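You operate a simulated robot arm through the tools that you are given. There is no shell and no other tool. Be economical: measure what you need, move in short steps, check, and stop when the job is done.

You are at the controls of a simulated two-armed robot. One attempt, no reset.

TASK
Fetch the purple carton and set it on the glassware counter top. Take the green stopper and leave it on the clear glass tile. Take the white tile and leave it on the top of the black table. Pick up the white-capped bottle of purple dye with one hand, pass it to the other hand and put it on the right end of the grey table. Fetch the grey meter and set it on the top of the high wooden table. Put the purple float on the top of the sampling bench away on the top of the trolley. Do these in any order. Set down upright: purple carton, white-capped bottle of purple dye.
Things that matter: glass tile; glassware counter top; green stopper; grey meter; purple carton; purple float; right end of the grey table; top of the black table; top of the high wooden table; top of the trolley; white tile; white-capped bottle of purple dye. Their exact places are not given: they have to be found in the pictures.

Only the result counts: the job must be done as asked and must still hold three seconds after the hand-in. Knocking over, shifting, dropping, spilling or breaking anything else fails it. Lids that push on must go on centred and level and be pressed home; caps that screw on are set level and turned clockwise until they are tight.

THE ROBOT
Two 6-joint arms with two-finger grippers on one trunk, on a base that drives. Base frame: it is fixed to the floor where the robot stands at the start and does not move with it; the origin is under the middle of the robot, x ahead of it, y to its left, z up. Units: mm, rad, N and s.
The left shoulder is at the start at [60, 143, 678], the right one opposite. With the tool pointing down near the work surface each hand reaches from about 100 to 680 mm from the robot's upright axis, wherever it stands, measured 20 degrees to its own side. Places, roughly: glass tile (7x7x1 cm) [2500, -100, 900]; glassware counter top [-3600, -2500, 900]; green stopper (4x4x4 cm) [2500, -300, 900]; grey meter [4500, 750, 1000]; purple carton [750, 0, 1000]; purple float (6x6x5 cm) [4800, 400, 900]; right end of the grey table (20x20 cm) [4820, -2100, 780]; top of the black table [700, 200, 800]; top of the high wooden table [800, 3400, 900]; top of the trolley [800, 1500, 800]; white tile [2750, 0, 750]; white-capped bottle of purple dye [4250, 500, 1000]. Payload 2.45 kg a hand.
Tool frame (each hand has its own): the origin (TCP) lies between the finger pads and is the grasp point; the fingertips stand 26 mm ahead of it; z points along the fingers, y is the line along which they close. Largest opening 96 mm; the body of the gripper starts 69 mm behind the TCP.
Orientation is that of the tool frame in the base frame, as a unit quaternion [x, y, z, w]. With the fingers straight down and closing along the base's y, the tool's x points along the base's -x, its y along +y and its z along -z.

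THE INTERFACE
- The arms move only by the tool send_rows. It takes "left_targets", "right_targets" or both (then of equal length, played together; a hand with none holds still); each is a list of rows, each a list of 2 entries, a list of its own where there are three numbers: the shift along the base's x, y, z in mm, then the turn, a rotation vector about the base's x, y, z in rad. In form: [[[x, y, z], [wx, wy, wz]], ...]. A call has 1 to 10 rows; each row is the pose to reach, as a shift and turn from the pose commanded when the call began. "left_fingers" and "right_fingers" are, for a hand that has rows, the gripper command, from -1 (fully open) to 1 (shut), values between in proportion, set as the call begins (left out, the last holds). A row lasts 0.2 s, in which the tool goes at most 50 mm and 0.15 rad; a call with a longer step from one row to the next is refused whole, and so is a gripper value outside its range. Where a pose cannot be reached the arm comes as near as it can. A force on the tool above 40 N (or 10 N above the force at the start of the call, whichever is more), or a blocked arm, ends the call early, and 0.2 s more pass. The fingers move at their own pace and stop on an object; they squeeze with about 37 N. The grip force told is the motor's: it shows also when the fingers shut on nothing. Time passes only in rows, and 0.2 s behind the last, so rows that repeat a pose let the fingers close. The reply holds the time, the measured pose of the TCP, the force on the tool along the base axes, the opening and the grip force, in the units named above and with some noise, with the torque about the TCP (base axes, N m) and any sound that the robot's microphone picked up, and new pictures: "views" is both (left out), scene, wrist or none (wrist: the cameras of the hands that moved).
- Cameras (640 x 400 px; columns grow to the right, rows downward): "scene" is now at [145.1, -18.4, 1293.9]; the picture's right is [-0.21, -0.98, 0.00], its down [-0.64, 0.14, -0.75] and it looks along [0.74, -0.16, -0.66] (base axes); focal length 287 px, centre (320, 200). "left" rides on the left gripper at [82, -3, -98] in its tool frame; the picture's right is [0.04, 1.00, 0.00], its down [-0.73, 0.03, -0.68] and it looks along [-0.68, 0.03, 0.73] (tool axes); focal length 256 px, centre (320, 200). "right" rides on the right gripper at [82, 3, -98] in its tool frame; the picture's right is [-0.04, 1.00, 0.00], its down [-0.73, -0.03, -0.68] and it looks along [-0.68, -0.03, 0.73] (tool axes); focal length 256 px, centre (320, 200).
- slide_trunk(by): slides the trunk up (or, below 0, down) by that many mm; the arms and the scene camera ride with it, the base frame stays. It gives what a move gives, with no picture.
- roll_base(legs): drives the robot by 1 to 6 legs, each [ahead, turn to the left] in mm and rad, along the robot's own axes; the way and the turn of a leg run together, so that a leg with both is an arc; at most 1500 mm and 3.142 rad a leg. The arms and the cameras ride along, it lands a little off, and it stops where it bumps. It gives what a move gives, and a new picture of the scene camera.
- aim_head(pan, tilt): turns the head with the scene camera to pan (to the left, within 1.501 rad either way) and tilt (down, from -0.506 to 1.204), counted from straight ahead of the robot. It gives what a move gives, and a new picture of the scene camera.
- point_at(camera, pixels): for up to 12 pixels [column, row] of the newest picture of that camera ("zoom" is the newest enlarged one), the place [x, y, z] in the base frame of the surface seen there, good to about 2 mm. No time passes.
- close_up(camera, box): a new picture of the part [left, top, right, bottom] of that camera's present view, enlarged. No time passes.
- sign_off(): hands the job in; it is judged then, once.

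Go step by step. Measure first, check grasps and placings, and put right what went wrong. The budget is 131 turns and 260 pictures, counting those below and the enlarged ones. Unless the task says otherwise, let go and move clear before handing in.

The tools are called after ">>>" as a command line: name --argument value ..., lists and objects as JSON in quotes. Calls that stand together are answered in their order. send_rows: Moves the arms, as the interface text tells. Its arguments: {"type":"object","properties":{"left_targets":{"type":"array","items":{"type":"array"}},"left_fingers":{"type":"number"},"right_targets":{"type":"array","items":{"type":"array"}},"right_fingers":{"type":"number"},"views":{"type":"string","enum":["both","scene","wrist","none"]}},"required":[]} The other tools are called the same way: slide_trunk (by) slides the trunk up or down; roll_base (legs) drives the base; aim_head (pan, tilt) turns the head that bears the scene camera; point_at (camera, pixels) gives the place of the surface under pixels of a picture; close_up (camera, box) takes an enlarged picture of a part of a camera's view; sign_off () hands the job in.

At the start:

```text
time_s: 0.0
left_tcp_pos: [438.3, 26.6, 1038.3]
left_tool_rot: [0.004, 1.0, 0.0, 0.0]
left_ft_force: [0.4, -0.2, 0.1]
left_moment: [0.02, -0.01, 0.03]
left_opening: 96.0
left_gripper_force: 0.1
right_tcp_pos: [338.8, -280.4, 1016.1]
right_tool_rot: [0.003, 1.0, 0.0, 0.0]
right_ft_force: [-0.1, -1.5, -1.1]
right_moment: [0.03, 0.0, 0.04]
right_opening: 96.1
right_gripper_force: 0.0
trunk travel left (down, up): [-304.0, 286.0]
robot x, y, heading: [2.1, 1.2, -0.002]
head pan, tilt: [-0.209, 0.719]
```

scene: 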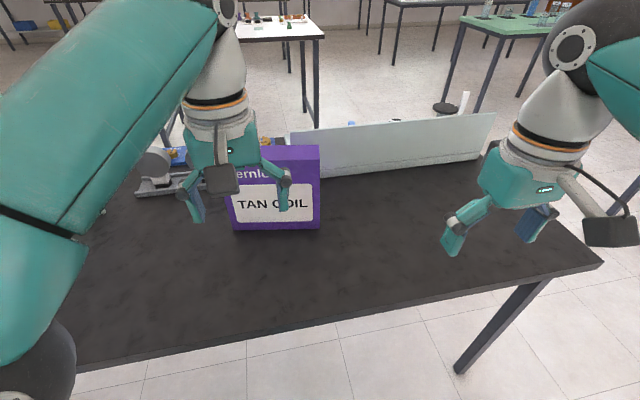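
right: 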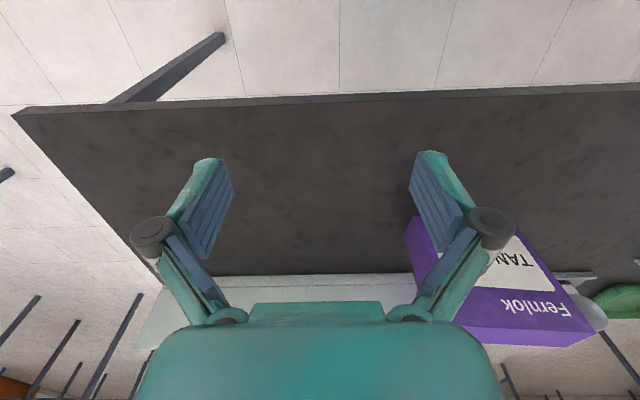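
left: 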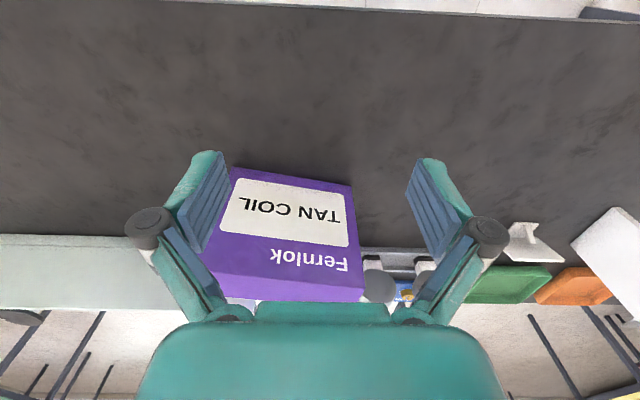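

The purple carton stands on the black table at about scene pixels (230-320, 145-230). I measure its corners and the table before the grasp.

>>> point_at --camera "scene" --pixels '[[318, 150], [319, 226], [235, 228], [300, 147], [300, 158], [270, 205], [400, 230], [590, 265], [400, 140], [250, 30], [520, 30], [150, 185]]'

>>> point_at --camera "left" --pixels '[[233, 170], [350, 187], [361, 290], [220, 280], [300, 260], [362, 298], [245, 296], [290, 220]]'

>>> aim_head --pan 0.3 --tilt 0.5

```text
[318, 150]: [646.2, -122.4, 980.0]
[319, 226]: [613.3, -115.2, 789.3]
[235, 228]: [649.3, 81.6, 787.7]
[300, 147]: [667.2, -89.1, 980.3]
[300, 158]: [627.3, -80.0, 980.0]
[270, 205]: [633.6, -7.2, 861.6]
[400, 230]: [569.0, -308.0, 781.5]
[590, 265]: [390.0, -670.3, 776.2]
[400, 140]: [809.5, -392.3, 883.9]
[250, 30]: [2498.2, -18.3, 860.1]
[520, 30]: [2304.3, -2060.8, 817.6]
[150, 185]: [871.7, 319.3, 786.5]
```

```text
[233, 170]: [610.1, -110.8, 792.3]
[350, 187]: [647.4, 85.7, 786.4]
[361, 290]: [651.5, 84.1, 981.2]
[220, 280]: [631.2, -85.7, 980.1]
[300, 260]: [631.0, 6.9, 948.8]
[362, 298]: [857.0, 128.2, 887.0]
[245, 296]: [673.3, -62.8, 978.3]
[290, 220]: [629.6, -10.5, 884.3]
```

```text
time_s: 0.9
left_tcp_pos: [437.4, 26.2, 1039.6]
left_tool_rot: [0.003, 1.0, -0.001, -0.001]
left_ft_force: [-0.9, 1.1, -0.4]
left_moment: [0.0, 0.02, 0.03]
left_opening: 95.9
left_gripper_force: 0.1
right_tcp_pos: [337.3, -280.4, 1016.0]
right_tool_rot: [0.003, 1.0, 0.0, 0.0]
right_ft_force: [-0.8, 0.0, 0.0]
right_moment: [0.02, -0.04, -0.02]
right_opening: 96.1
right_gripper_force: 0.1
trunk travel left (down, up): [-304.0, 286.0]
robot x, y, heading: [-3.5, 0.4, -0.002]
head pan, tilt: [0.3, 0.499]
```

scene: 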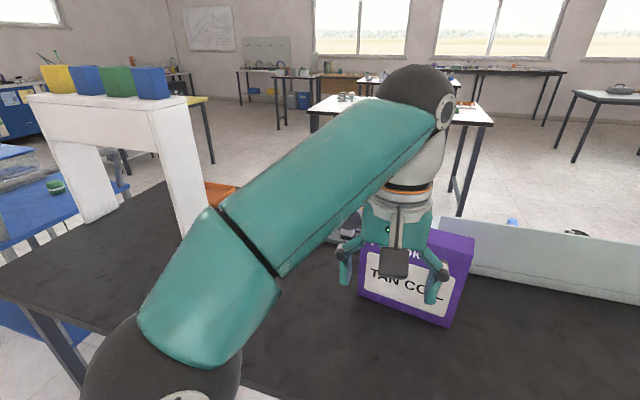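

The carton is about 200 wide, 200 tall and 55 thick, its face turned about 10°. I measure the table's front edge and its top depth in the wrist pictures, and look ahead for the layout.

>>> point_at --camera "right" --pixels '[[340, 98], [340, 90], [500, 88], [60, 110]]'

>>> point_at --camera "scene" --pixels '[[430, 240], [472, 240], [440, 234], [350, 220], [180, 130], [100, 215], [200, 225], [220, 195], [20, 270], [60, 130]]'

>>> aim_head --pan 0.0 --tilt 1.15

```text
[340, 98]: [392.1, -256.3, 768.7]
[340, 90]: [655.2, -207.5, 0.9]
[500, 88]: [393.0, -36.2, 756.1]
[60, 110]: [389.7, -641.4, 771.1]
```

```text
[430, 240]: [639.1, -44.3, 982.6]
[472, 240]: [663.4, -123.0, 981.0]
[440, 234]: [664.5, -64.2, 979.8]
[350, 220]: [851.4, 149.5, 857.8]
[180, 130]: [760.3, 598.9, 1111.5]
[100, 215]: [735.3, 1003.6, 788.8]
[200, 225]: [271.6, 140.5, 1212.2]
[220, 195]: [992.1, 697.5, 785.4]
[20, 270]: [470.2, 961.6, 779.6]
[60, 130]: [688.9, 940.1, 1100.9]
```

```text
time_s: 2.0
left_tcp_pos: [437.0, 25.8, 1040.2]
left_tool_rot: [0.004, 1.0, 0.0, 0.0]
left_ft_force: [-0.3, -0.7, -0.4]
left_moment: [0.0, 0.01, -0.01]
left_opening: 96.2
left_gripper_force: 0.2
right_tcp_pos: [338.5, -280.0, 1016.9]
right_tool_rot: [0.003, 1.0, 0.001, 0.0]
right_ft_force: [-1.0, 0.0, 0.8]
right_moment: [0.01, -0.02, 0.0]
right_opening: 95.9
right_gripper_force: 0.0
trunk travel left (down, up): [-304.0, 286.0]
robot x, y, heading: [2.2, 0.5, -0.001]
head pan, tilt: [0.0, 1.15]
```

scene: 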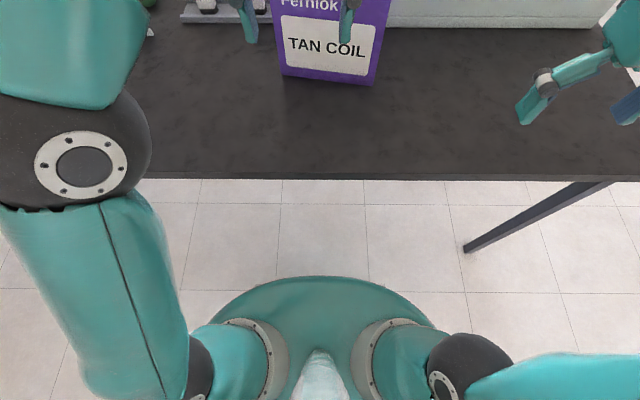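

There is room ahead: the table edge is at x=390 and the robot's body is well back. I drive 120 mm nearer, then turn the left hand above the carton.

>>> roll_base --legs '[[120, 0]]'

>>> send_rows --left_targets '[[[10, -5, 5], [0, 0, 0.139]], [[20, -10, 10], [0, 0, 0.278]], [[30, -15, 15], [0, 0, 0.416]], [[40, -20, 20], [0, 0, 0.555]], [[50, -25, 20], [0, 0, 0.694]], [[60, -30, 20], [0, 0, 0.832]], [[70, -35, 20], [0, 0, 0.971]], [[80, -40, 20], [0, 0, 1.11]], [[90, -45, 20], [0, 0, 1.248]], [[100, -47, 20], [0, 0, 1.387]]]' --left_fingers -1 --views "wrist"

```text
time_s: 3.2
left_tcp_pos: [562.0, 26.0, 1037.8]
left_tool_rot: [0.003, 1.0, 0.0, -0.001]
left_ft_force: [0.3, 0.0, 0.6]
left_moment: [-0.01, 0.08, 0.02]
left_opening: 96.1
left_gripper_force: 0.1
right_tcp_pos: [462.6, -279.3, 1015.3]
right_tool_rot: [0.003, 1.0, 0.001, -0.001]
right_ft_force: [-0.1, 0.2, -0.4]
right_moment: [-0.02, 0.06, 0.0]
right_opening: 95.8
right_gripper_force: 0.0
trunk travel left (down, up): [-304.0, 286.0]
robot x, y, heading: [122.2, 1.7, 0.003]
head pan, tilt: [0.0, 1.15]
```

scene: 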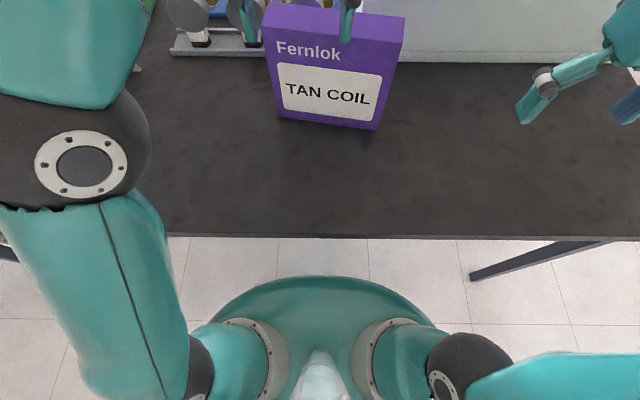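

```text
time_s: 5.4
left_tcp_pos: [598.1, 3.3, 1010.2]
left_tool_rot: [-0.631, 0.776, 0.0, -0.001]
left_ft_force: [-0.3, 0.0, -0.1]
left_moment: [-0.04, -0.03, 0.02]
left_opening: 96.3
left_gripper_force: 0.0
left hand out of reach, approached as far as the arm can: row 1, 2, 3, 4, 5, 6, 7, 8, 9, 10
right_tcp_pos: [459.9, -278.7, 1015.9]
right_tool_rot: [0.003, 1.0, 0.0, 0.0]
right_ft_force: [0.1, 0.3, -0.1]
right_moment: [-0.06, -0.06, 0.0]
right_opening: 96.1
right_gripper_force: 0.0
trunk travel left (down, up): [-304.0, 286.0]
robot x, y, heading: [122.4, -1.4, 0.005]
head pan, tilt: [0.0, 1.15]
```

left: 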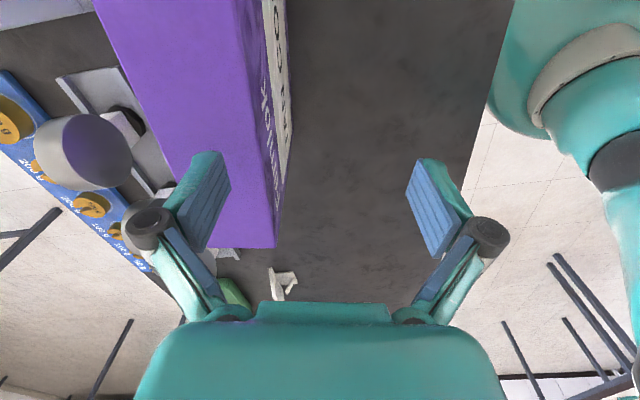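

The hand cannot reach far enough at this height (z 1010, shoulder low). I raise the trunk 220 mm.

>>> slide_trunk --by 220

>>> point_at --camera "left" --pixels '[[180, 100], [262, 240], [235, 230], [200, 130], [220, 245]]'

>>> send_rows --left_targets '[[[15, 0, 0], [0, 0, 0]]]' --views "wrist"

```text
time_s: 7.8
left_tcp_pos: [598.6, 2.8, 1230.6]
left_tool_rot: [-0.63, 0.777, 0.0, 0.0]
left_ft_force: [0.4, 0.9, 0.2]
left_moment: [-0.02, -0.02, 0.0]
left_opening: 96.0
left_gripper_force: 0.0
right_tcp_pos: [460.8, -279.1, 1235.8]
right_tool_rot: [0.003, 1.0, 0.0, 0.0]
right_ft_force: [-0.3, -0.5, -0.4]
right_moment: [0.0, -0.01, 0.01]
right_opening: 96.1
right_gripper_force: 0.1
trunk travel left (down, up): [-524.0, 66.0]
robot x, y, heading: [121.5, 2.9, 0.001]
head pan, tilt: [0.0, 1.15]
```

```text
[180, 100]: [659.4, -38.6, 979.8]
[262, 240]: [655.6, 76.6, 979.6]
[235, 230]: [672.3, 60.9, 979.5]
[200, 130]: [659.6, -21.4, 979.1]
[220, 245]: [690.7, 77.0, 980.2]
```

```text
time_s: 8.2
left_tcp_pos: [612.0, 5.7, 1225.7]
left_tool_rot: [-0.63, 0.777, -0.002, 0.0]
left_ft_force: [-0.3, 0.1, -0.6]
left_moment: [0.0, 0.01, -0.01]
left_opening: 95.9
left_gripper_force: 0.1
left hand out of reach, approached as far as the arm can: row 1
right_tcp_pos: [461.8, -278.4, 1236.7]
right_tool_rot: [0.003, 1.0, 0.0, 0.0]
right_ft_force: [0.3, -0.6, 0.4]
right_moment: [-0.01, 0.0, 0.0]
right_opening: 96.2
right_gripper_force: 0.1
trunk travel left (down, up): [-524.0, 66.0]
robot x, y, heading: [119.4, 0.3, 0.001]
head pan, tilt: [0.0, 1.15]
```

left: 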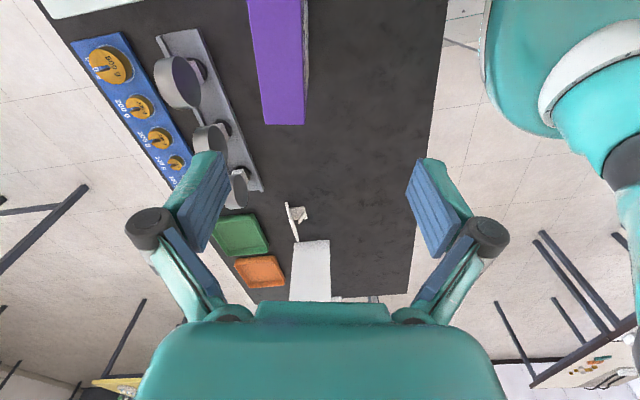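

Now the carton is well seen from above at left pixels (248-308, 0-125). I measure its top edges and begin to lower towards it.

>>> point_at --camera "left" --pixels '[[267, 123], [300, 123], [252, 30], [299, 30], [258, 75], [301, 75], [280, 60]]'

>>> send_rows --left_targets '[[[8, -6, -40], [0, 0, 0]], [[16, -12, -80], [0, 0, 0]], [[24, -18, -120], [0, 0, 0]], [[32, -22, -160], [0, 0, 0]], [[40, -24, -190], [0, 0, 0]]]' --views "wrist"

```text
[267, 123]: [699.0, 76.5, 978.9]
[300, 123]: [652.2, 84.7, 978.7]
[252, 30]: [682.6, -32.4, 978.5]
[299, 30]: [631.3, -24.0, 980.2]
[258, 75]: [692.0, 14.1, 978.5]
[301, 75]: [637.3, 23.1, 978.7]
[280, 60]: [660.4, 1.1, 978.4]
```

```text
time_s: 9.3
left_tcp_pos: [651.7, -21.7, 1037.1]
left_tool_rot: [-0.629, 0.777, 0.001, 0.0]
left_ft_force: [-0.5, 0.5, 0.1]
left_moment: [-0.01, 0.03, 0.0]
left_opening: 96.0
left_gripper_force: 0.1
right_tcp_pos: [461.4, -280.2, 1237.0]
right_tool_rot: [0.003, 1.0, 0.0, 0.0]
right_ft_force: [0.0, -0.8, 0.1]
right_moment: [-0.02, 0.01, 0.01]
right_opening: 96.0
right_gripper_force: 0.0
trunk travel left (down, up): [-524.0, 66.0]
robot x, y, heading: [121.3, -3.5, -0.001]
head pan, tilt: [0.0, 1.15]
```

left: 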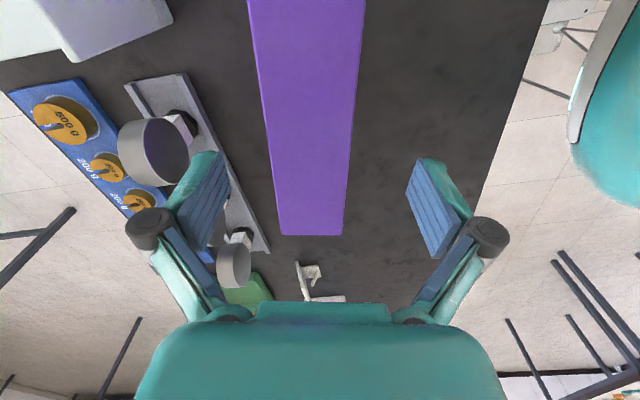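

The hand is over the carton. I lower to z≈947 with a 6 mm shift forward, then close in the next rows.

>>> send_rows --left_targets '[[[6, 1, -40], [0, 0, 0]], [[6, 1, -75], [0, 0, 0.02]], [[6, 1, -92], [0, 0, 0.02]]]' --left_fingers -1 --views "wrist"

>>> send_rows --left_targets '[[[0, 0, 0], [0, 0, 0]], [[0, 0, 0], [0, 0, 0]], [[0, 0, 0], [0, 0, 0]], [[0, 0, 0], [0, 0, 0]]]' --left_fingers 1 --views "wrist"

>>> send_rows --left_targets '[[[0, 0, 20], [0, 0, 0]], [[0, 0, 50], [0, 0, 0]], [[0, 0, 90], [0, 0, 0]], [[0, 0, 130], [0, 0, 0]]]' --views "both"

```text
time_s: 10.2
left_tcp_pos: [657.7, -19.4, 945.3]
left_tool_rot: [-0.637, 0.771, 0.0, 0.0]
left_ft_force: [-0.5, 0.0, -0.2]
left_moment: [0.02, 0.0, 0.0]
left_opening: 96.0
left_gripper_force: 0.1
right_tcp_pos: [460.1, -279.9, 1237.1]
right_tool_rot: [0.003, 1.0, 0.0, -0.001]
right_ft_force: [-0.5, -0.4, 0.7]
right_moment: [-0.03, 0.0, -0.02]
right_opening: 95.9
right_gripper_force: 0.1
trunk travel left (down, up): [-524.0, 66.0]
robot x, y, heading: [121.0, 1.7, -0.0]
head pan, tilt: [0.0, 1.15]
```

left: 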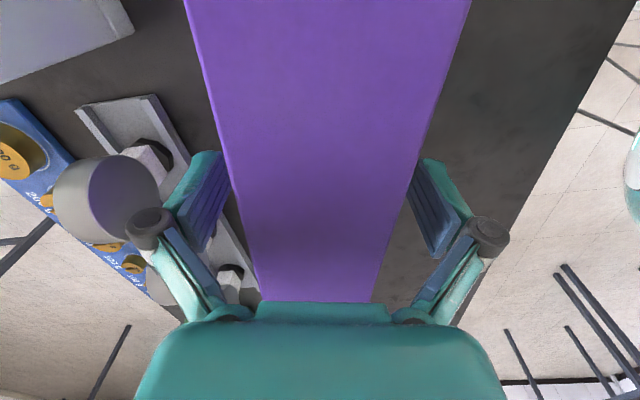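

```text
time_s: 11.2
left_tcp_pos: [658.0, -18.7, 946.7]
left_tool_rot: [-0.638, 0.77, 0.0, 0.0]
left_ft_force: [1.6, -0.2, 1.5]
left_moment: [-0.07, -0.04, 0.11]
left_opening: 57.8
left_gripper_force: 37.0
right_tcp_pos: [461.1, -278.3, 1237.2]
right_tool_rot: [0.001, 1.0, 0.0, 0.0]
right_ft_force: [-0.6, 0.2, 0.0]
right_moment: [0.01, 0.0, -0.01]
right_opening: 96.1
right_gripper_force: 0.0
trunk travel left (down, up): [-524.0, 66.0]
robot x, y, heading: [121.8, -1.0, 0.005]
head pan, tilt: [0.0, 1.15]
```

left: 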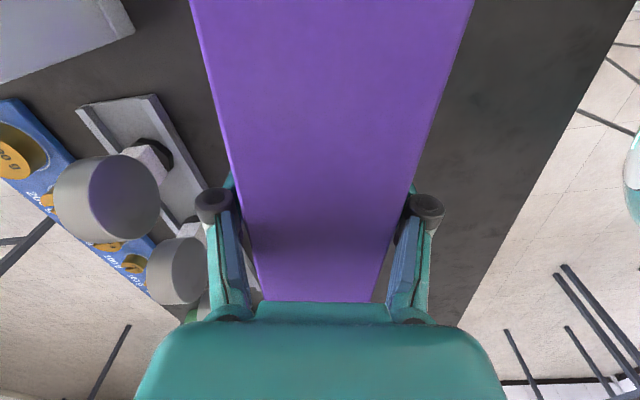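

```text
time_s: 12.2
left_tcp_pos: [654.9, -18.7, 1076.5]
left_tool_rot: [-0.637, 0.771, 0.001, 0.0]
left_ft_force: [-0.5, 0.3, -4.7]
left_moment: [-0.03, -0.03, -0.01]
left_opening: 57.4
left_gripper_force: 36.9
right_tcp_pos: [460.9, -280.2, 1237.5]
right_tool_rot: [0.003, 1.0, 0.0, 0.0]
right_ft_force: [0.5, 0.8, 0.2]
right_moment: [0.0, -0.05, -0.04]
right_opening: 96.1
right_gripper_force: 0.1
trunk travel left (down, up): [-524.0, 66.0]
robot x, y, heading: [123.2, -1.9, 0.002]
head pan, tilt: [0.0, 1.15]
```

scene: 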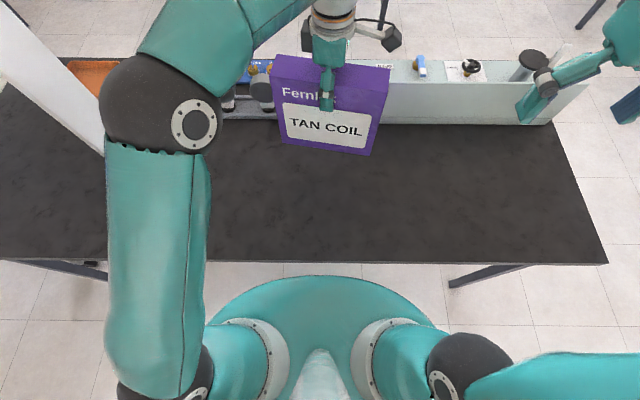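
left: 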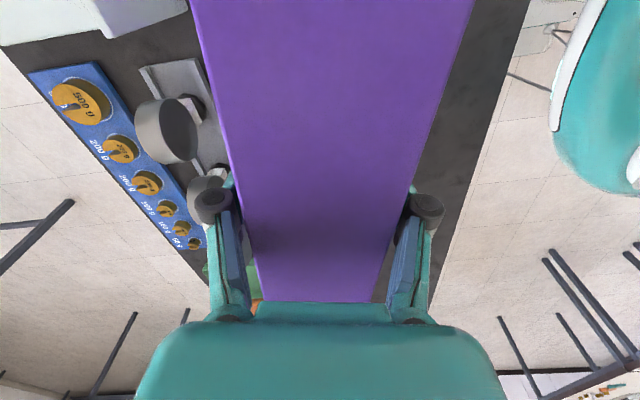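

The carton hangs free (4.7 N). I back off 450 mm and look to the right.

>>> roll_base --legs '[[-450, 0]]'

>>> aim_head --pan -1.5 --tilt 0.4

>>> aim_head --pan 1.5 --tilt 0.4

```text
time_s: 14.9
left_tcp_pos: [196.9, -20.9, 1075.8]
left_tool_rot: [-0.636, 0.772, 0.0, 0.0]
left_ft_force: [0.0, -0.1, -3.2]
left_moment: [-0.04, -0.03, 0.03]
left_opening: 57.5
left_gripper_force: 37.1
right_tcp_pos: [-0.9, -280.7, 1236.7]
right_tool_rot: [0.005, 1.0, -0.001, 0.0]
right_ft_force: [-1.0, 0.3, -0.1]
right_moment: [0.0, 0.01, -0.01]
right_opening: 96.3
right_gripper_force: 0.1
trunk travel left (down, up): [-524.0, 66.0]
robot x, y, heading: [-335.9, -0.9, -0.006]
head pan, tilt: [0.0, 1.15]
```

scene: 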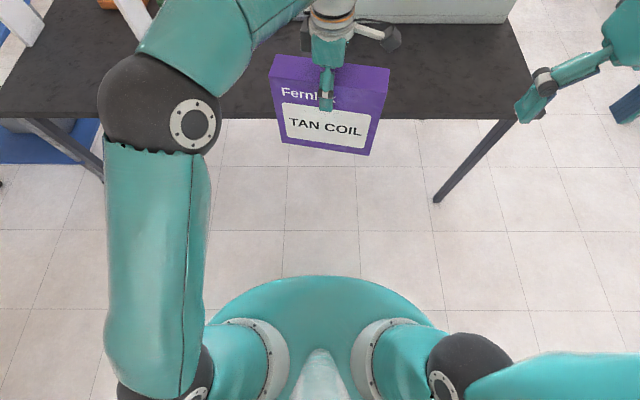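

```text
time_s: 16.5
left_tcp_pos: [197.4, -20.5, 1075.0]
left_tool_rot: [-0.635, 0.772, 0.0, 0.0]
left_ft_force: [-0.1, -0.2, -4.0]
left_moment: [0.0, -0.01, 0.02]
left_opening: 57.6
left_gripper_force: 37.3
right_tcp_pos: [0.7, -280.6, 1236.2]
right_tool_rot: [0.005, 1.0, -0.001, -0.001]
right_ft_force: [-0.4, 0.0, -0.6]
right_moment: [0.05, 0.04, 0.0]
right_opening: 95.8
right_gripper_force: 0.1
trunk travel left (down, up): [-524.0, 66.0]
robot x, y, heading: [-337.3, 0.2, -0.01]
head pan, tilt: [-1.499, 0.4]
```

scene: 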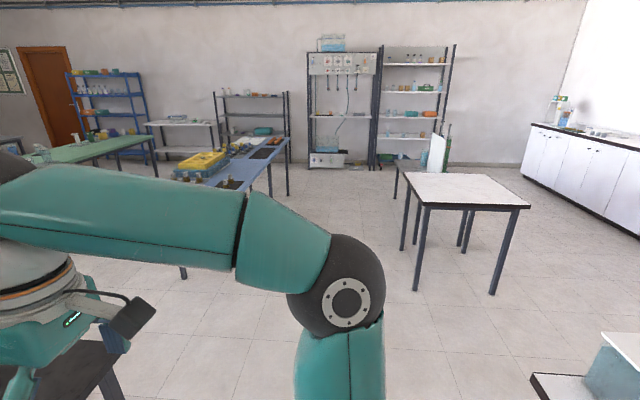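

```text
time_s: 19.1
left_tcp_pos: [198.3, -19.6, 1076.3]
left_tool_rot: [-0.635, 0.772, 0.001, -0.001]
left_ft_force: [0.4, 0.8, -3.5]
left_moment: [-0.01, -0.01, -0.05]
left_opening: 57.5
left_gripper_force: 36.9
right_tcp_pos: [0.7, -279.7, 1238.0]
right_tool_rot: [0.005, 1.0, 0.0, -0.001]
right_ft_force: [0.9, -0.3, 0.2]
right_moment: [0.0, 0.03, 0.04]
right_opening: 95.9
right_gripper_force: 0.1
trunk travel left (down, up): [-524.0, 66.0]
robot x, y, heading: [-337.2, 0.5, -0.008]
head pan, tilt: [1.499, 0.4]
```

scene: 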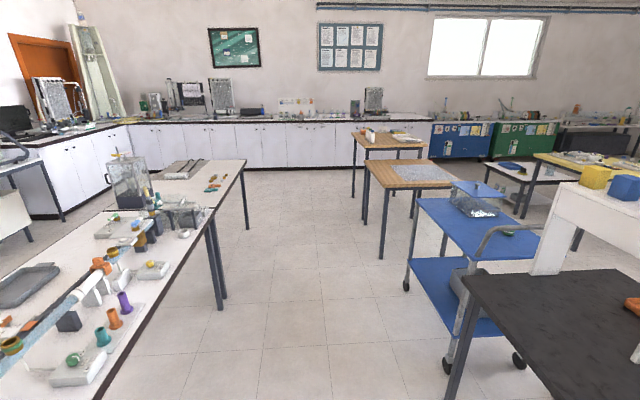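

A bench stands behind the robot (left view, (0-215, 160-400)) and the counter is far at right. I measure obstacles behind and then on the right side.

>>> point_at --camera "scene" --pixels '[[212, 212], [110, 370], [243, 162], [470, 280], [540, 232], [410, 285], [380, 188], [395, 136], [270, 270]]'

>>> aim_head --pan -1.5 --tilt 0.7

```text
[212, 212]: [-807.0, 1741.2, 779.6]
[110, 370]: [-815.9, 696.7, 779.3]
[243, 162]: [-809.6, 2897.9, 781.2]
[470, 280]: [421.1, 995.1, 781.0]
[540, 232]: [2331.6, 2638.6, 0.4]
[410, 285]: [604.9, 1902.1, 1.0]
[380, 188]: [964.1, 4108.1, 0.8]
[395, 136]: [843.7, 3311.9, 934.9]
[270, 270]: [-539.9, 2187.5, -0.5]
```

```text
time_s: 21.7
left_tcp_pos: [197.8, -20.7, 1075.0]
left_tool_rot: [-0.635, 0.773, 0.0, -0.001]
left_ft_force: [-0.3, 0.7, -3.4]
left_moment: [-0.02, 0.04, -0.02]
left_opening: 57.5
left_gripper_force: 36.8
right_tcp_pos: [-0.0, -281.1, 1237.7]
right_tool_rot: [0.005, 1.0, 0.0, -0.001]
right_ft_force: [1.3, 0.1, 0.2]
right_moment: [0.0, 0.0, 0.04]
right_opening: 96.1
right_gripper_force: 0.0
trunk travel left (down, up): [-524.0, 66.0]
robot x, y, heading: [-338.5, -0.5, -0.003]
head pan, tilt: [-1.499, 0.7]
```

scene: 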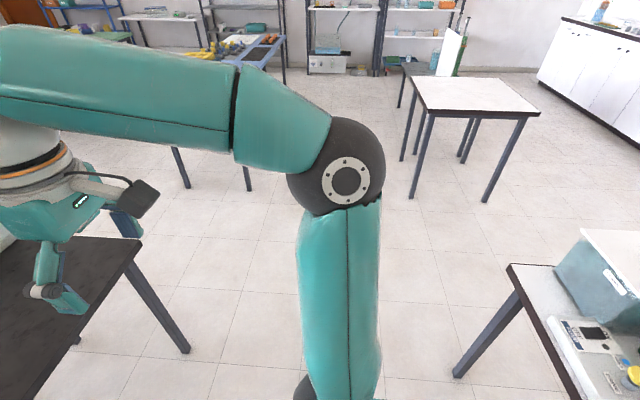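

>>> point_at --camera "scene" --pixels '[[510, 266], [555, 340], [525, 115], [485, 200], [413, 195], [412, 82], [575, 22], [625, 145], [545, 85], [450, 25], [285, 38]]'

```text
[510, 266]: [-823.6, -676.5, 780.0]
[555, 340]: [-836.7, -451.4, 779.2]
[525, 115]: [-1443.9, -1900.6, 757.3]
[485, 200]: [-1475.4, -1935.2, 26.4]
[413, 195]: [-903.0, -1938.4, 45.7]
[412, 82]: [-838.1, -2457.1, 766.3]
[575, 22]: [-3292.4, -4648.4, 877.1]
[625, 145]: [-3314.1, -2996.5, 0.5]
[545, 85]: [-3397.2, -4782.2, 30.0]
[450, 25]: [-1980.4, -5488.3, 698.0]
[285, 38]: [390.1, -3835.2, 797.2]
```

The way: between the bench end (y -677) and the white table (y -1900), along y≈-1290, then toward the counter front at x≈-3300. I drive it in legs.

>>> roll_base --legs '[[130, 0], [0, -1.571], [1290, 0], [0, -1.571]]'

>>> aim_head --pan 0.0 --tilt 0.55

```text
time_s: 25.9
left_tcp_pos: [27.5, -482.2, 1076.4]
left_tool_rot: [-0.151, 0.989, 0.001, 0.001]
left_ft_force: [-0.6, -0.5, -4.8]
left_moment: [-0.01, 0.02, -0.01]
left_opening: 57.3
left_gripper_force: 36.7
right_tcp_pos: [-295.5, -433.8, 1236.6]
right_tool_rot: [0.517, 0.856, 0.003, -0.002]
right_ft_force: [-1.0, 0.7, 0.5]
right_moment: [0.01, -0.04, 0.02]
right_opening: 96.0
right_gripper_force: 0.1
trunk travel left (down, up): [-524.0, 66.0]
robot x, y, heading: [-169.7, 22.3, -1.111]
head pan, tilt: [-1.499, 0.7]
stopped in leg 2: the robot was blocked; the commanded pose is now the measured one
```

scene: 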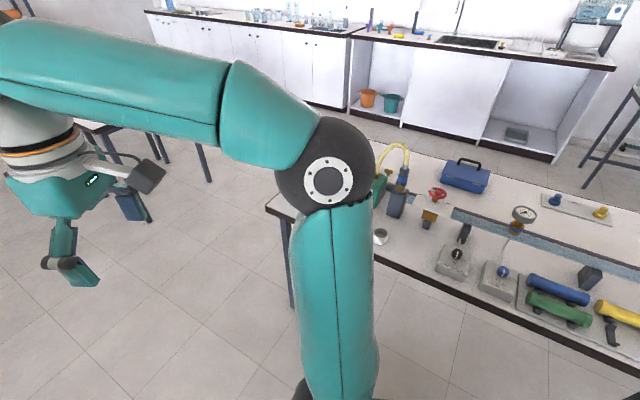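

```text
time_s: 27.5
left_tcp_pos: [31.3, -481.0, 1077.5]
left_tool_rot: [-0.151, 0.989, 0.0, 0.001]
left_ft_force: [0.5, 0.4, -3.5]
left_moment: [0.02, -0.03, 0.02]
left_opening: 57.7
left_gripper_force: 36.8
right_tcp_pos: [-293.3, -431.6, 1237.5]
right_tool_rot: [0.517, 0.856, 0.0, -0.001]
right_ft_force: [0.5, -0.1, 0.4]
right_moment: [0.03, 0.02, -0.03]
right_opening: 95.9
right_gripper_force: 0.0
trunk travel left (down, up): [-524.0, 66.0]
robot x, y, heading: [-169.1, 18.3, -1.112]
head pan, tilt: [0.0, 0.55]
```

scene: 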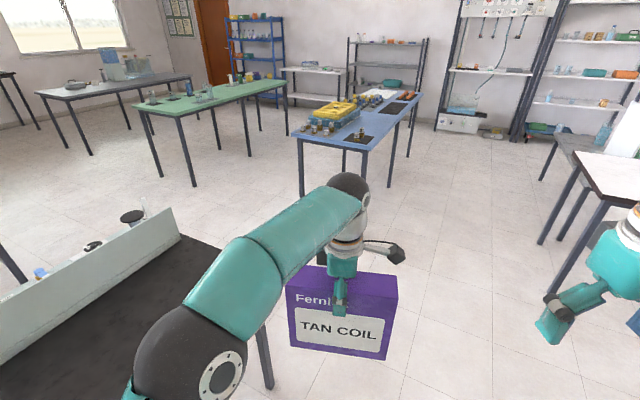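

The turn was blocked: probably the left elbow met the black table (pixel (200,370)). I measure where the elbow is.

>>> point_at --camera "scene" --pixels '[[205, 370], [160, 340], [235, 350], [250, 340], [180, 300], [100, 340], [180, 240]]'

>>> aim_head --pan 0.9 --tilt 1.0

>>> aim_head --pan -1.5 --tilt 1.1

```text
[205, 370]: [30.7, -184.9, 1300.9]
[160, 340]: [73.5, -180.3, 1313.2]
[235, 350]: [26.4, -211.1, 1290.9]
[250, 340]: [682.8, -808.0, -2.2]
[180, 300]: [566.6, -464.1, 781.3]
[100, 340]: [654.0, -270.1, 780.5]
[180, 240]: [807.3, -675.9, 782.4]
```

```text
time_s: 28.7
left_tcp_pos: [30.6, -480.6, 1077.0]
left_tool_rot: [-0.149, 0.989, 0.0, -0.001]
left_ft_force: [0.0, 0.0, -3.3]
left_moment: [0.0, -0.01, -0.01]
left_opening: 57.7
left_gripper_force: 36.8
right_tcp_pos: [-293.2, -430.6, 1237.5]
right_tool_rot: [0.517, 0.856, 0.0, 0.0]
right_ft_force: [1.2, 0.6, -0.3]
right_moment: [-0.02, 0.02, -0.01]
right_opening: 96.1
right_gripper_force: 0.0
trunk travel left (down, up): [-524.0, 66.0]
robot x, y, heading: [-171.6, 22.9, -1.104]
head pan, tilt: [0.901, 1.0]
```

scene: 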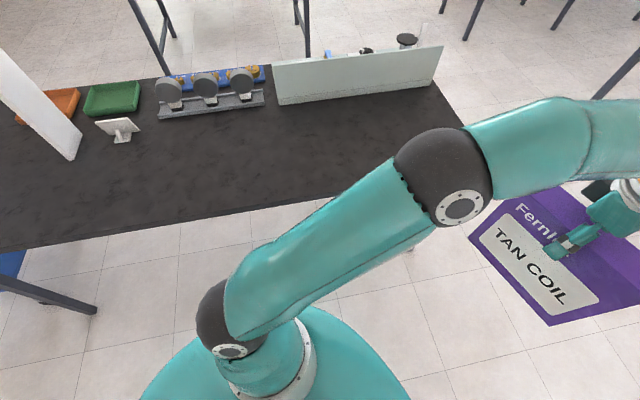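

```text
time_s: 30.9
left_tcp_pos: [30.8, -480.2, 1076.9]
left_tool_rot: [-0.15, 0.989, 0.0, -0.001]
left_ft_force: [0.0, 0.0, -3.6]
left_moment: [0.02, 0.0, 0.0]
left_opening: 57.6
left_gripper_force: 37.4
right_tcp_pos: [-293.7, -431.3, 1238.2]
right_tool_rot: [0.516, 0.856, 0.001, -0.001]
right_ft_force: [-0.1, 0.4, 0.0]
right_moment: [0.01, 0.01, -0.03]
right_opening: 96.0
right_gripper_force: 0.0
trunk travel left (down, up): [-524.0, 66.0]
robot x, y, heading: [-174.0, 20.1, -1.11]
head pan, tilt: [-1.499, 1.1]
```

scene: 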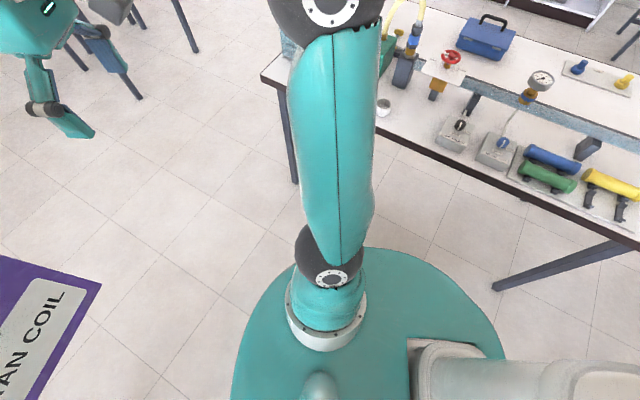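

The left elbow is high and free. I measure the right elbow and what stands near it on the bench.

>>> point_at --camera "scene" --pixels '[[330, 30], [290, 45], [382, 45], [405, 60], [415, 25], [330, 240], [470, 380], [480, 300], [265, 80], [520, 400], [455, 345]]'

>>> aim_head --pan -1.5 --tilt 0.6

>>> aim_head --pan -0.9 --tilt 0.9

```text
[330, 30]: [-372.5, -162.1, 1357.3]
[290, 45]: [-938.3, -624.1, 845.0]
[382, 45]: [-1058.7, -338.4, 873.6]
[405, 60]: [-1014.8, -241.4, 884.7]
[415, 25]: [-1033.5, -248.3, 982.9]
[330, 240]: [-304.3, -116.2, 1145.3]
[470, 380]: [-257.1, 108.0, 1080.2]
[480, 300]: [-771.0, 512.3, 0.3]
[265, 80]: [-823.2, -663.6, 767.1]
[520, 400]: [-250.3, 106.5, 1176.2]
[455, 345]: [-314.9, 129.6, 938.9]
```

```text
time_s: 31.8
left_tcp_pos: [31.2, -480.7, 1078.2]
left_tool_rot: [-0.151, 0.989, 0.0, 0.0]
left_ft_force: [-0.2, 0.5, -4.1]
left_moment: [0.02, 0.01, 0.01]
left_opening: 57.4
left_gripper_force: 36.8
right_tcp_pos: [-294.4, -431.2, 1237.1]
right_tool_rot: [0.517, 0.856, 0.001, -0.002]
right_ft_force: [0.2, 0.3, -0.4]
right_moment: [0.0, 0.0, -0.03]
right_opening: 95.8
right_gripper_force: 0.1
trunk travel left (down, up): [-524.0, 66.0]
robot x, y, heading: [-166.0, 22.4, -1.109]
head pan, tilt: [-1.499, 0.6]
```

scene: 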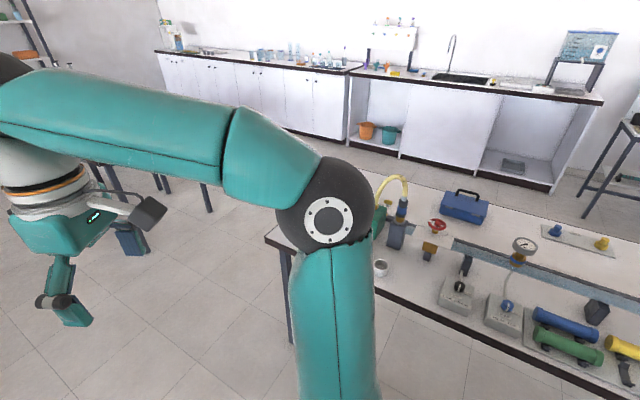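

```text
time_s: 32.8
left_tcp_pos: [30.8, -480.4, 1077.8]
left_tool_rot: [-0.15, 0.989, 0.0, 0.0]
left_ft_force: [-0.5, 0.1, -3.0]
left_moment: [0.0, -0.01, 0.0]
left_opening: 57.5
left_gripper_force: 36.8
right_tcp_pos: [-293.1, -431.6, 1238.8]
right_tool_rot: [0.516, 0.856, 0.0, -0.001]
right_ft_force: [0.6, 0.3, -0.9]
right_moment: [0.0, -0.02, 0.0]
right_opening: 96.2
right_gripper_force: 0.1
trunk travel left (down, up): [-524.0, 66.0]
robot x, y, heading: [-171.1, 21.1, -1.113]
head pan, tilt: [-0.901, 0.901]
```

scene: 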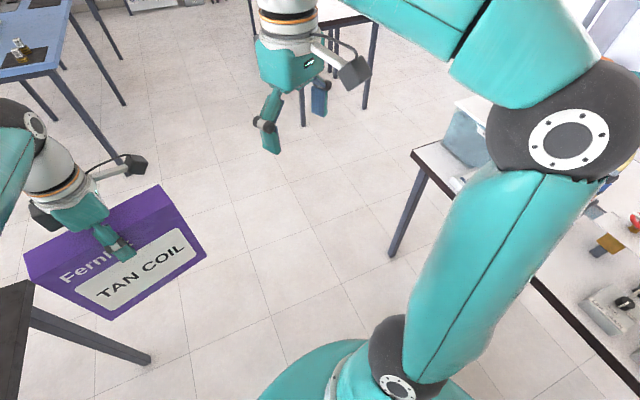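

Neither arm touches anything, so the base on the floor may meet the table leg (foot at pixel (148,358)). I measure it.

>>> point_at --camera "scene" --pixels '[[148, 358], [35, 318], [395, 252], [25, 285], [30, 250], [195, 225], [100, 315]]'

>>> close_up --camera "left" --box '[0, 0, 640, 400]'

>>> close_up --camera "right" --box '[0, 0, 640, 400]'

```text
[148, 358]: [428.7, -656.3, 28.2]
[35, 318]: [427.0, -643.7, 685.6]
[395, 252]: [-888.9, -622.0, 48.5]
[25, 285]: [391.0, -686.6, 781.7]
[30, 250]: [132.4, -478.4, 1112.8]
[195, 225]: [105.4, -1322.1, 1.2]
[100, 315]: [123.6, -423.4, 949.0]
```

```text
1.00 times, centred on (320, 200) of left (not enlarged: the box is as wide or as high as the picture)
```

zoom: 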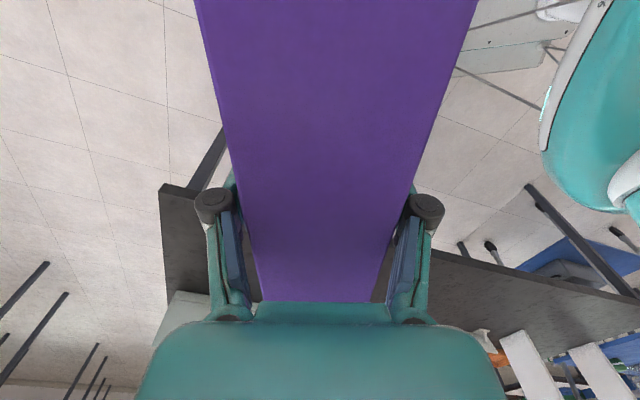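

```text
1.00 times, centred on (320, 200) of right (not enlarged: the box is as wide or as high as the picture)
```

zoom: 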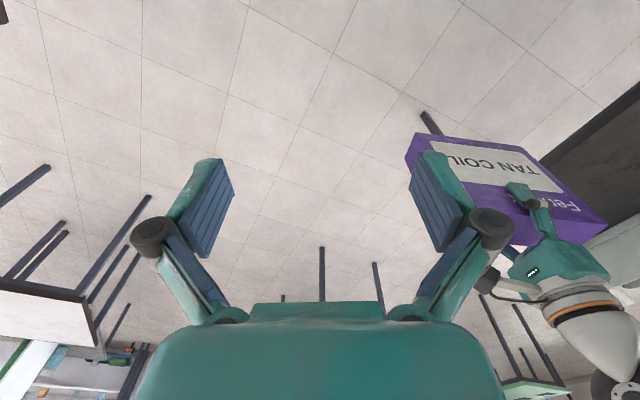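

The left picture shows a light grey plate at (500,50), maybe the robot's own base. I measure it.

>>> close_up --camera "left" --box '[400, 0, 640, 150]'

>>> point_at --camera "left" --pixels '[[480, 60], [500, 15], [540, 60], [545, 45], [580, 8], [500, 85], [520, 70], [470, 50], [540, 110]]'

```text
2.67 times, centred on (520, 75) of left
```

zoom: 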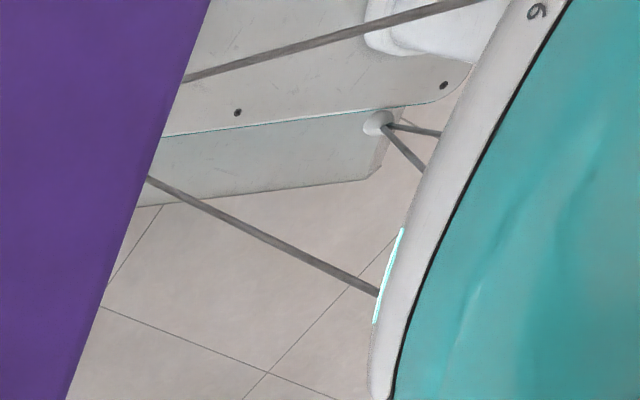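

```text
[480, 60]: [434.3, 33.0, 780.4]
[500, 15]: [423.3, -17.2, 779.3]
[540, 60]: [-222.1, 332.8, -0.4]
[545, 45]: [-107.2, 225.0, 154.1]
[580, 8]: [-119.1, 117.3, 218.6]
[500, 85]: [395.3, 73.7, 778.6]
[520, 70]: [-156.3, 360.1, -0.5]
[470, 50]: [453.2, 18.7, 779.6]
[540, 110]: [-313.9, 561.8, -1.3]
```

>>> point_at --camera "zoom" --pixels '[[240, 75], [180, 180], [370, 175], [378, 122], [370, 285], [160, 183], [430, 20], [450, 90], [165, 200], [430, 130]]'

```text
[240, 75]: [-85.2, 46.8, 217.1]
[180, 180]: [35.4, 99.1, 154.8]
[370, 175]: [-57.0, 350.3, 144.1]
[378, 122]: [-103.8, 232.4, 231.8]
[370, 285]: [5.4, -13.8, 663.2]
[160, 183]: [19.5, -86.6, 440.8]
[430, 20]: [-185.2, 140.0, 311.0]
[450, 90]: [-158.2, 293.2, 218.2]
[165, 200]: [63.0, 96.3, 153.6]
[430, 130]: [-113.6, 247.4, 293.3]
```

The base (about 500 mm square) has nothing near it on the floor, and the arms are free. I try the rest of the turn by a small step and watch the readings.

>>> roll_base --legs '[[0, -0.15]]'

```text
time_s: 33.9
left_tcp_pos: [-45.1, -506.0, 1078.4]
left_tool_rot: [-0.076, 0.997, 0.0, 0.0]
left_ft_force: [0.1, -0.5, -4.0]
left_moment: [0.03, -0.01, 0.0]
left_opening: 57.6
left_gripper_force: 37.2
right_tcp_pos: [-358.7, -408.2, 1238.0]
right_tool_rot: [0.579, 0.815, 0.0, 0.0]
right_ft_force: [-0.4, -0.4, -0.2]
right_moment: [-0.02, 0.02, -0.03]
right_opening: 96.2
right_gripper_force: 0.1
trunk travel left (down, up): [-524.0, 66.0]
robot x, y, heading: [-166.5, 17.2, -1.261]
head pan, tilt: [-0.901, 0.901]
```

scene: 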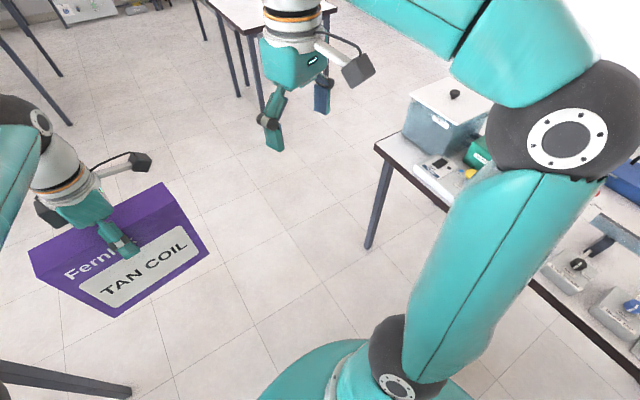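

That turned freely. I go on, in shorter legs.

>>> roll_base --legs '[[0, -0.31], [650, 0], [650, 0]]'

```text
time_s: 41.9
left_tcp_pos: [-201.6, -1810.1, 1078.3]
left_tool_rot: [0.076, 0.997, 0.0, 0.0]
left_ft_force: [0.5, 0.2, -3.9]
left_moment: [0.02, -0.04, 0.01]
left_opening: 57.7
left_gripper_force: 37.0
right_tcp_pos: [-471.0, -1624.6, 1237.6]
right_tool_rot: [0.698, 0.716, 0.001, 0.0]
right_ft_force: [-0.5, 0.1, -0.1]
right_moment: [-0.01, -0.02, 0.03]
right_opening: 95.9
right_gripper_force: 0.1
trunk travel left (down, up): [-524.0, 66.0]
robot x, y, heading: [-157.5, -1270.4, -1.565]
head pan, tilt: [-0.901, 0.901]
```

scene: 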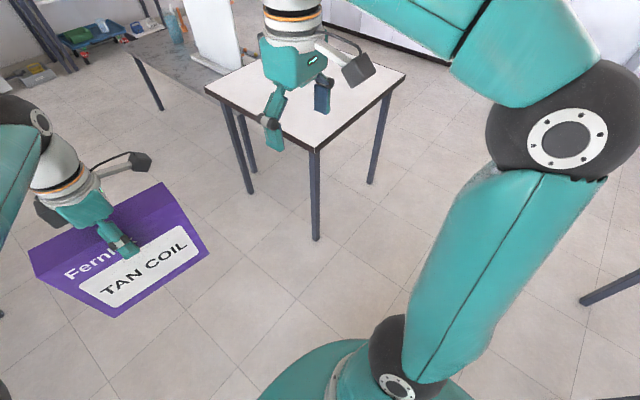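

Clear so far at (-157,-1270). I turn to face the counter and drive along the gap with the head straight.

>>> roll_base --legs '[[0, -0.79], [0, -0.787], [1100, 0], [1000, 0]]'

>>> aim_head --pan 0.3 --tilt 0.5

```text
time_s: 44.5
left_tcp_pos: [-556.1, -1637.9, 1078.0]
left_tool_rot: [0.432, 0.902, 0.0, 0.002]
left_ft_force: [-1.2, 1.3, -3.4]
left_moment: [-0.01, -0.04, -0.01]
left_opening: 57.7
left_gripper_force: 37.7
right_tcp_pos: [-627.7, -1318.6, 1238.4]
right_tool_rot: [0.909, 0.417, 0.001, 0.001]
right_ft_force: [-0.7, -0.4, -1.6]
right_moment: [-0.04, -0.04, -0.02]
right_opening: 96.2
right_gripper_force: 0.0
trunk travel left (down, up): [-524.0, 66.0]
robot x, y, heading: [-133.8, -1294.9, -2.315]
head pan, tilt: [-0.901, 0.901]
stopped in leg 1: the robot was blocked; the commanded pose is now the measured one
```

scene: 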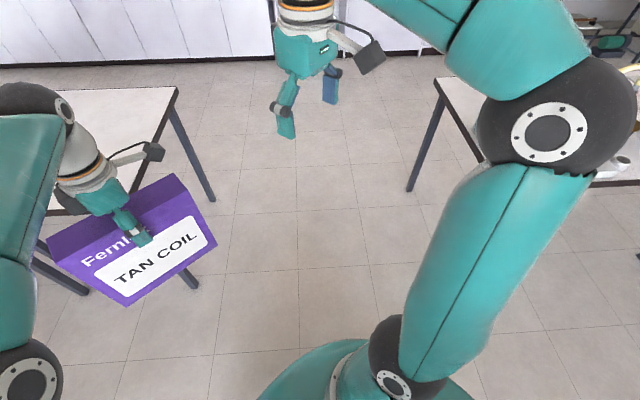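

```text
time_s: 45.9
left_tcp_pos: [-553.2, -1638.9, 1079.7]
left_tool_rot: [0.432, 0.902, 0.0, 0.0]
left_ft_force: [0.0, -0.1, -3.8]
left_moment: [-0.03, -0.02, -0.01]
left_opening: 57.7
left_gripper_force: 37.2
right_tcp_pos: [-625.3, -1318.5, 1240.1]
right_tool_rot: [0.909, 0.418, 0.001, 0.0]
right_ft_force: [1.1, -0.1, -0.1]
right_moment: [0.02, 0.0, -0.04]
right_opening: 96.1
right_gripper_force: 0.2
trunk travel left (down, up): [-524.0, 66.0]
robot x, y, heading: [-129.3, -1294.5, -2.307]
head pan, tilt: [0.3, 0.499]
```

scene: 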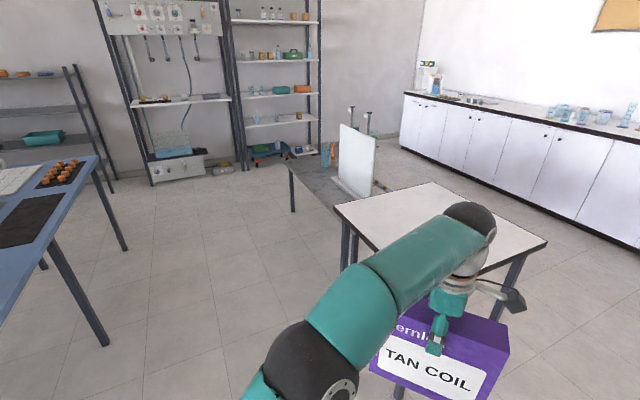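

Again a stop with nothing near (0.75 rad into a turn); larger turns seem to trip it, so I use small turn legs.

>>> roll_base --legs '[[0, -0.28], [0, -0.28], [0, -0.27], [1100, 0], [1000, 0]]'

```text
time_s: 48.2
left_tcp_pos: [-667.5, -1411.1, 1080.5]
left_tool_rot: [0.631, 0.776, 0.0, -0.002]
left_ft_force: [0.3, -0.2, -4.1]
left_moment: [0.02, -0.01, 0.01]
left_opening: 57.6
left_gripper_force: 37.0
right_tcp_pos: [-584.0, -1091.6, 1241.7]
right_tool_rot: [0.982, 0.189, 0.0, 0.001]
right_ft_force: [0.5, 0.1, -0.8]
right_moment: [-0.04, 0.02, -0.01]
right_opening: 96.2
right_gripper_force: 0.2
trunk travel left (down, up): [-524.0, 66.0]
robot x, y, heading: [-130.4, -1309.1, -2.792]
head pan, tilt: [0.3, 0.499]
stopped in leg 2: the robot was blocked; the commanded pose is now the measured one
```

scene: 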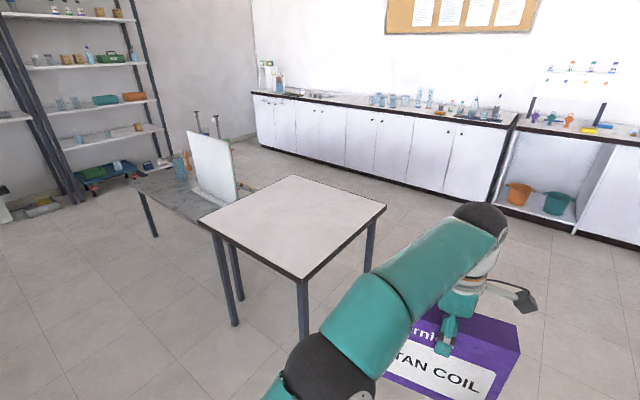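

Stopped again at small contact-free turn. I finish the turn as gentle legs and then drive.

>>> roll_base --legs '[[0, -0.18], [0, -0.17]]'

>>> roll_base --legs '[[700, 0], [700, 0], [700, 0]]'

```text
time_s: 50.1
left_tcp_pos: [-682.9, -1257.9, 1092.5]
left_tool_rot: [0.734, 0.679, 0.001, -0.012]
left_ft_force: [0.1, -0.1, -3.8]
left_moment: [-0.02, 0.0, 0.03]
left_opening: 57.8
left_gripper_force: 36.7
right_tcp_pos: [-491.0, -960.3, 1241.4]
right_tool_rot: [1.0, 0.03, -0.001, 0.002]
right_ft_force: [0.6, -0.8, 0.1]
right_moment: [0.01, 0.02, 0.01]
right_opening: 95.9
right_gripper_force: 0.1
trunk travel left (down, up): [-524.0, 66.0]
robot x, y, heading: [-126.8, -1324.9, -3.116]
head pan, tilt: [0.3, 0.499]
stopped in leg 2: the robot was blocked; the commanded pose is now the measured one
```

scene: 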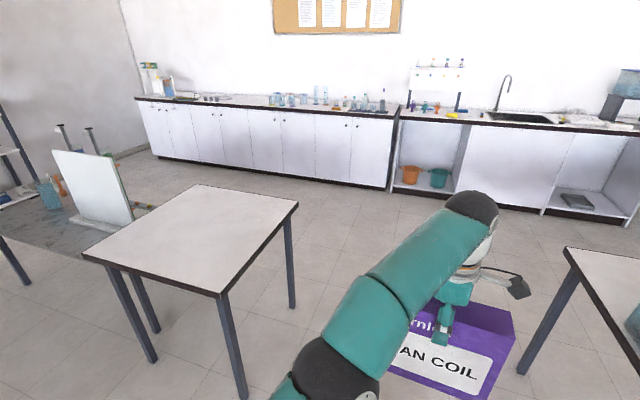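

```text
time_s: 60.9
left_tcp_pos: [-2783.8, -1360.7, 1091.2]
left_tool_rot: [0.726, 0.687, 0.003, -0.011]
left_ft_force: [0.2, -0.5, -4.2]
left_moment: [0.04, -0.02, -0.04]
left_opening: 57.5
left_gripper_force: 37.0
right_tcp_pos: [-2601.1, -1060.7, 1240.5]
right_tool_rot: [0.999, 0.043, 0.0, 0.0]
right_ft_force: [0.1, 0.0, 0.0]
right_moment: [-0.01, -0.01, 0.0]
right_opening: 96.2
right_gripper_force: 0.0
trunk travel left (down, up): [-524.0, 66.0]
robot x, y, heading: [-2225.3, -1414.5, -3.092]
head pan, tilt: [0.3, 0.499]
```

scene: 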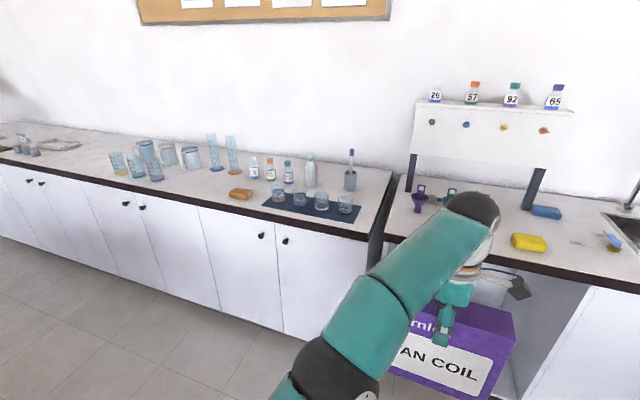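

The drive went well; I am at (-2225,-1414). The glassware counter is at pixels (0-390, 130-240); I measure its top, its free area and its objects.

>>> point_at --camera "scene" --pixels '[[360, 233], [395, 175], [200, 200], [150, 190], [240, 193], [280, 205], [110, 172], [60, 160], [80, 180], [180, 180], [155, 180], [245, 170]]'

>>> close_up --camera "scene" --box '[0, 100, 400, 350]'

```text
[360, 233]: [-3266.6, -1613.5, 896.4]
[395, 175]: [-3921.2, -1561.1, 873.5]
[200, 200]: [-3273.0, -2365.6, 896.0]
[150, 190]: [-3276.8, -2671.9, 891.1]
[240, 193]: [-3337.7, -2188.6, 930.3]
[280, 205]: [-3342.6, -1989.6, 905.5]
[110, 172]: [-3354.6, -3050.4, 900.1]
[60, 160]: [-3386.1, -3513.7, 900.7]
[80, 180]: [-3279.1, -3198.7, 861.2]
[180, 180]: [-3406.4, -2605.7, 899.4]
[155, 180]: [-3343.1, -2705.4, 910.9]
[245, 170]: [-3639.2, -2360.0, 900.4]
```

```text
1.60 times, centred on (200, 225) of scene
```

zoom: 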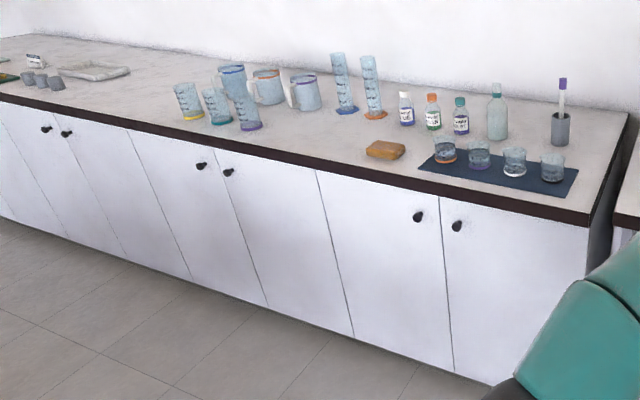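

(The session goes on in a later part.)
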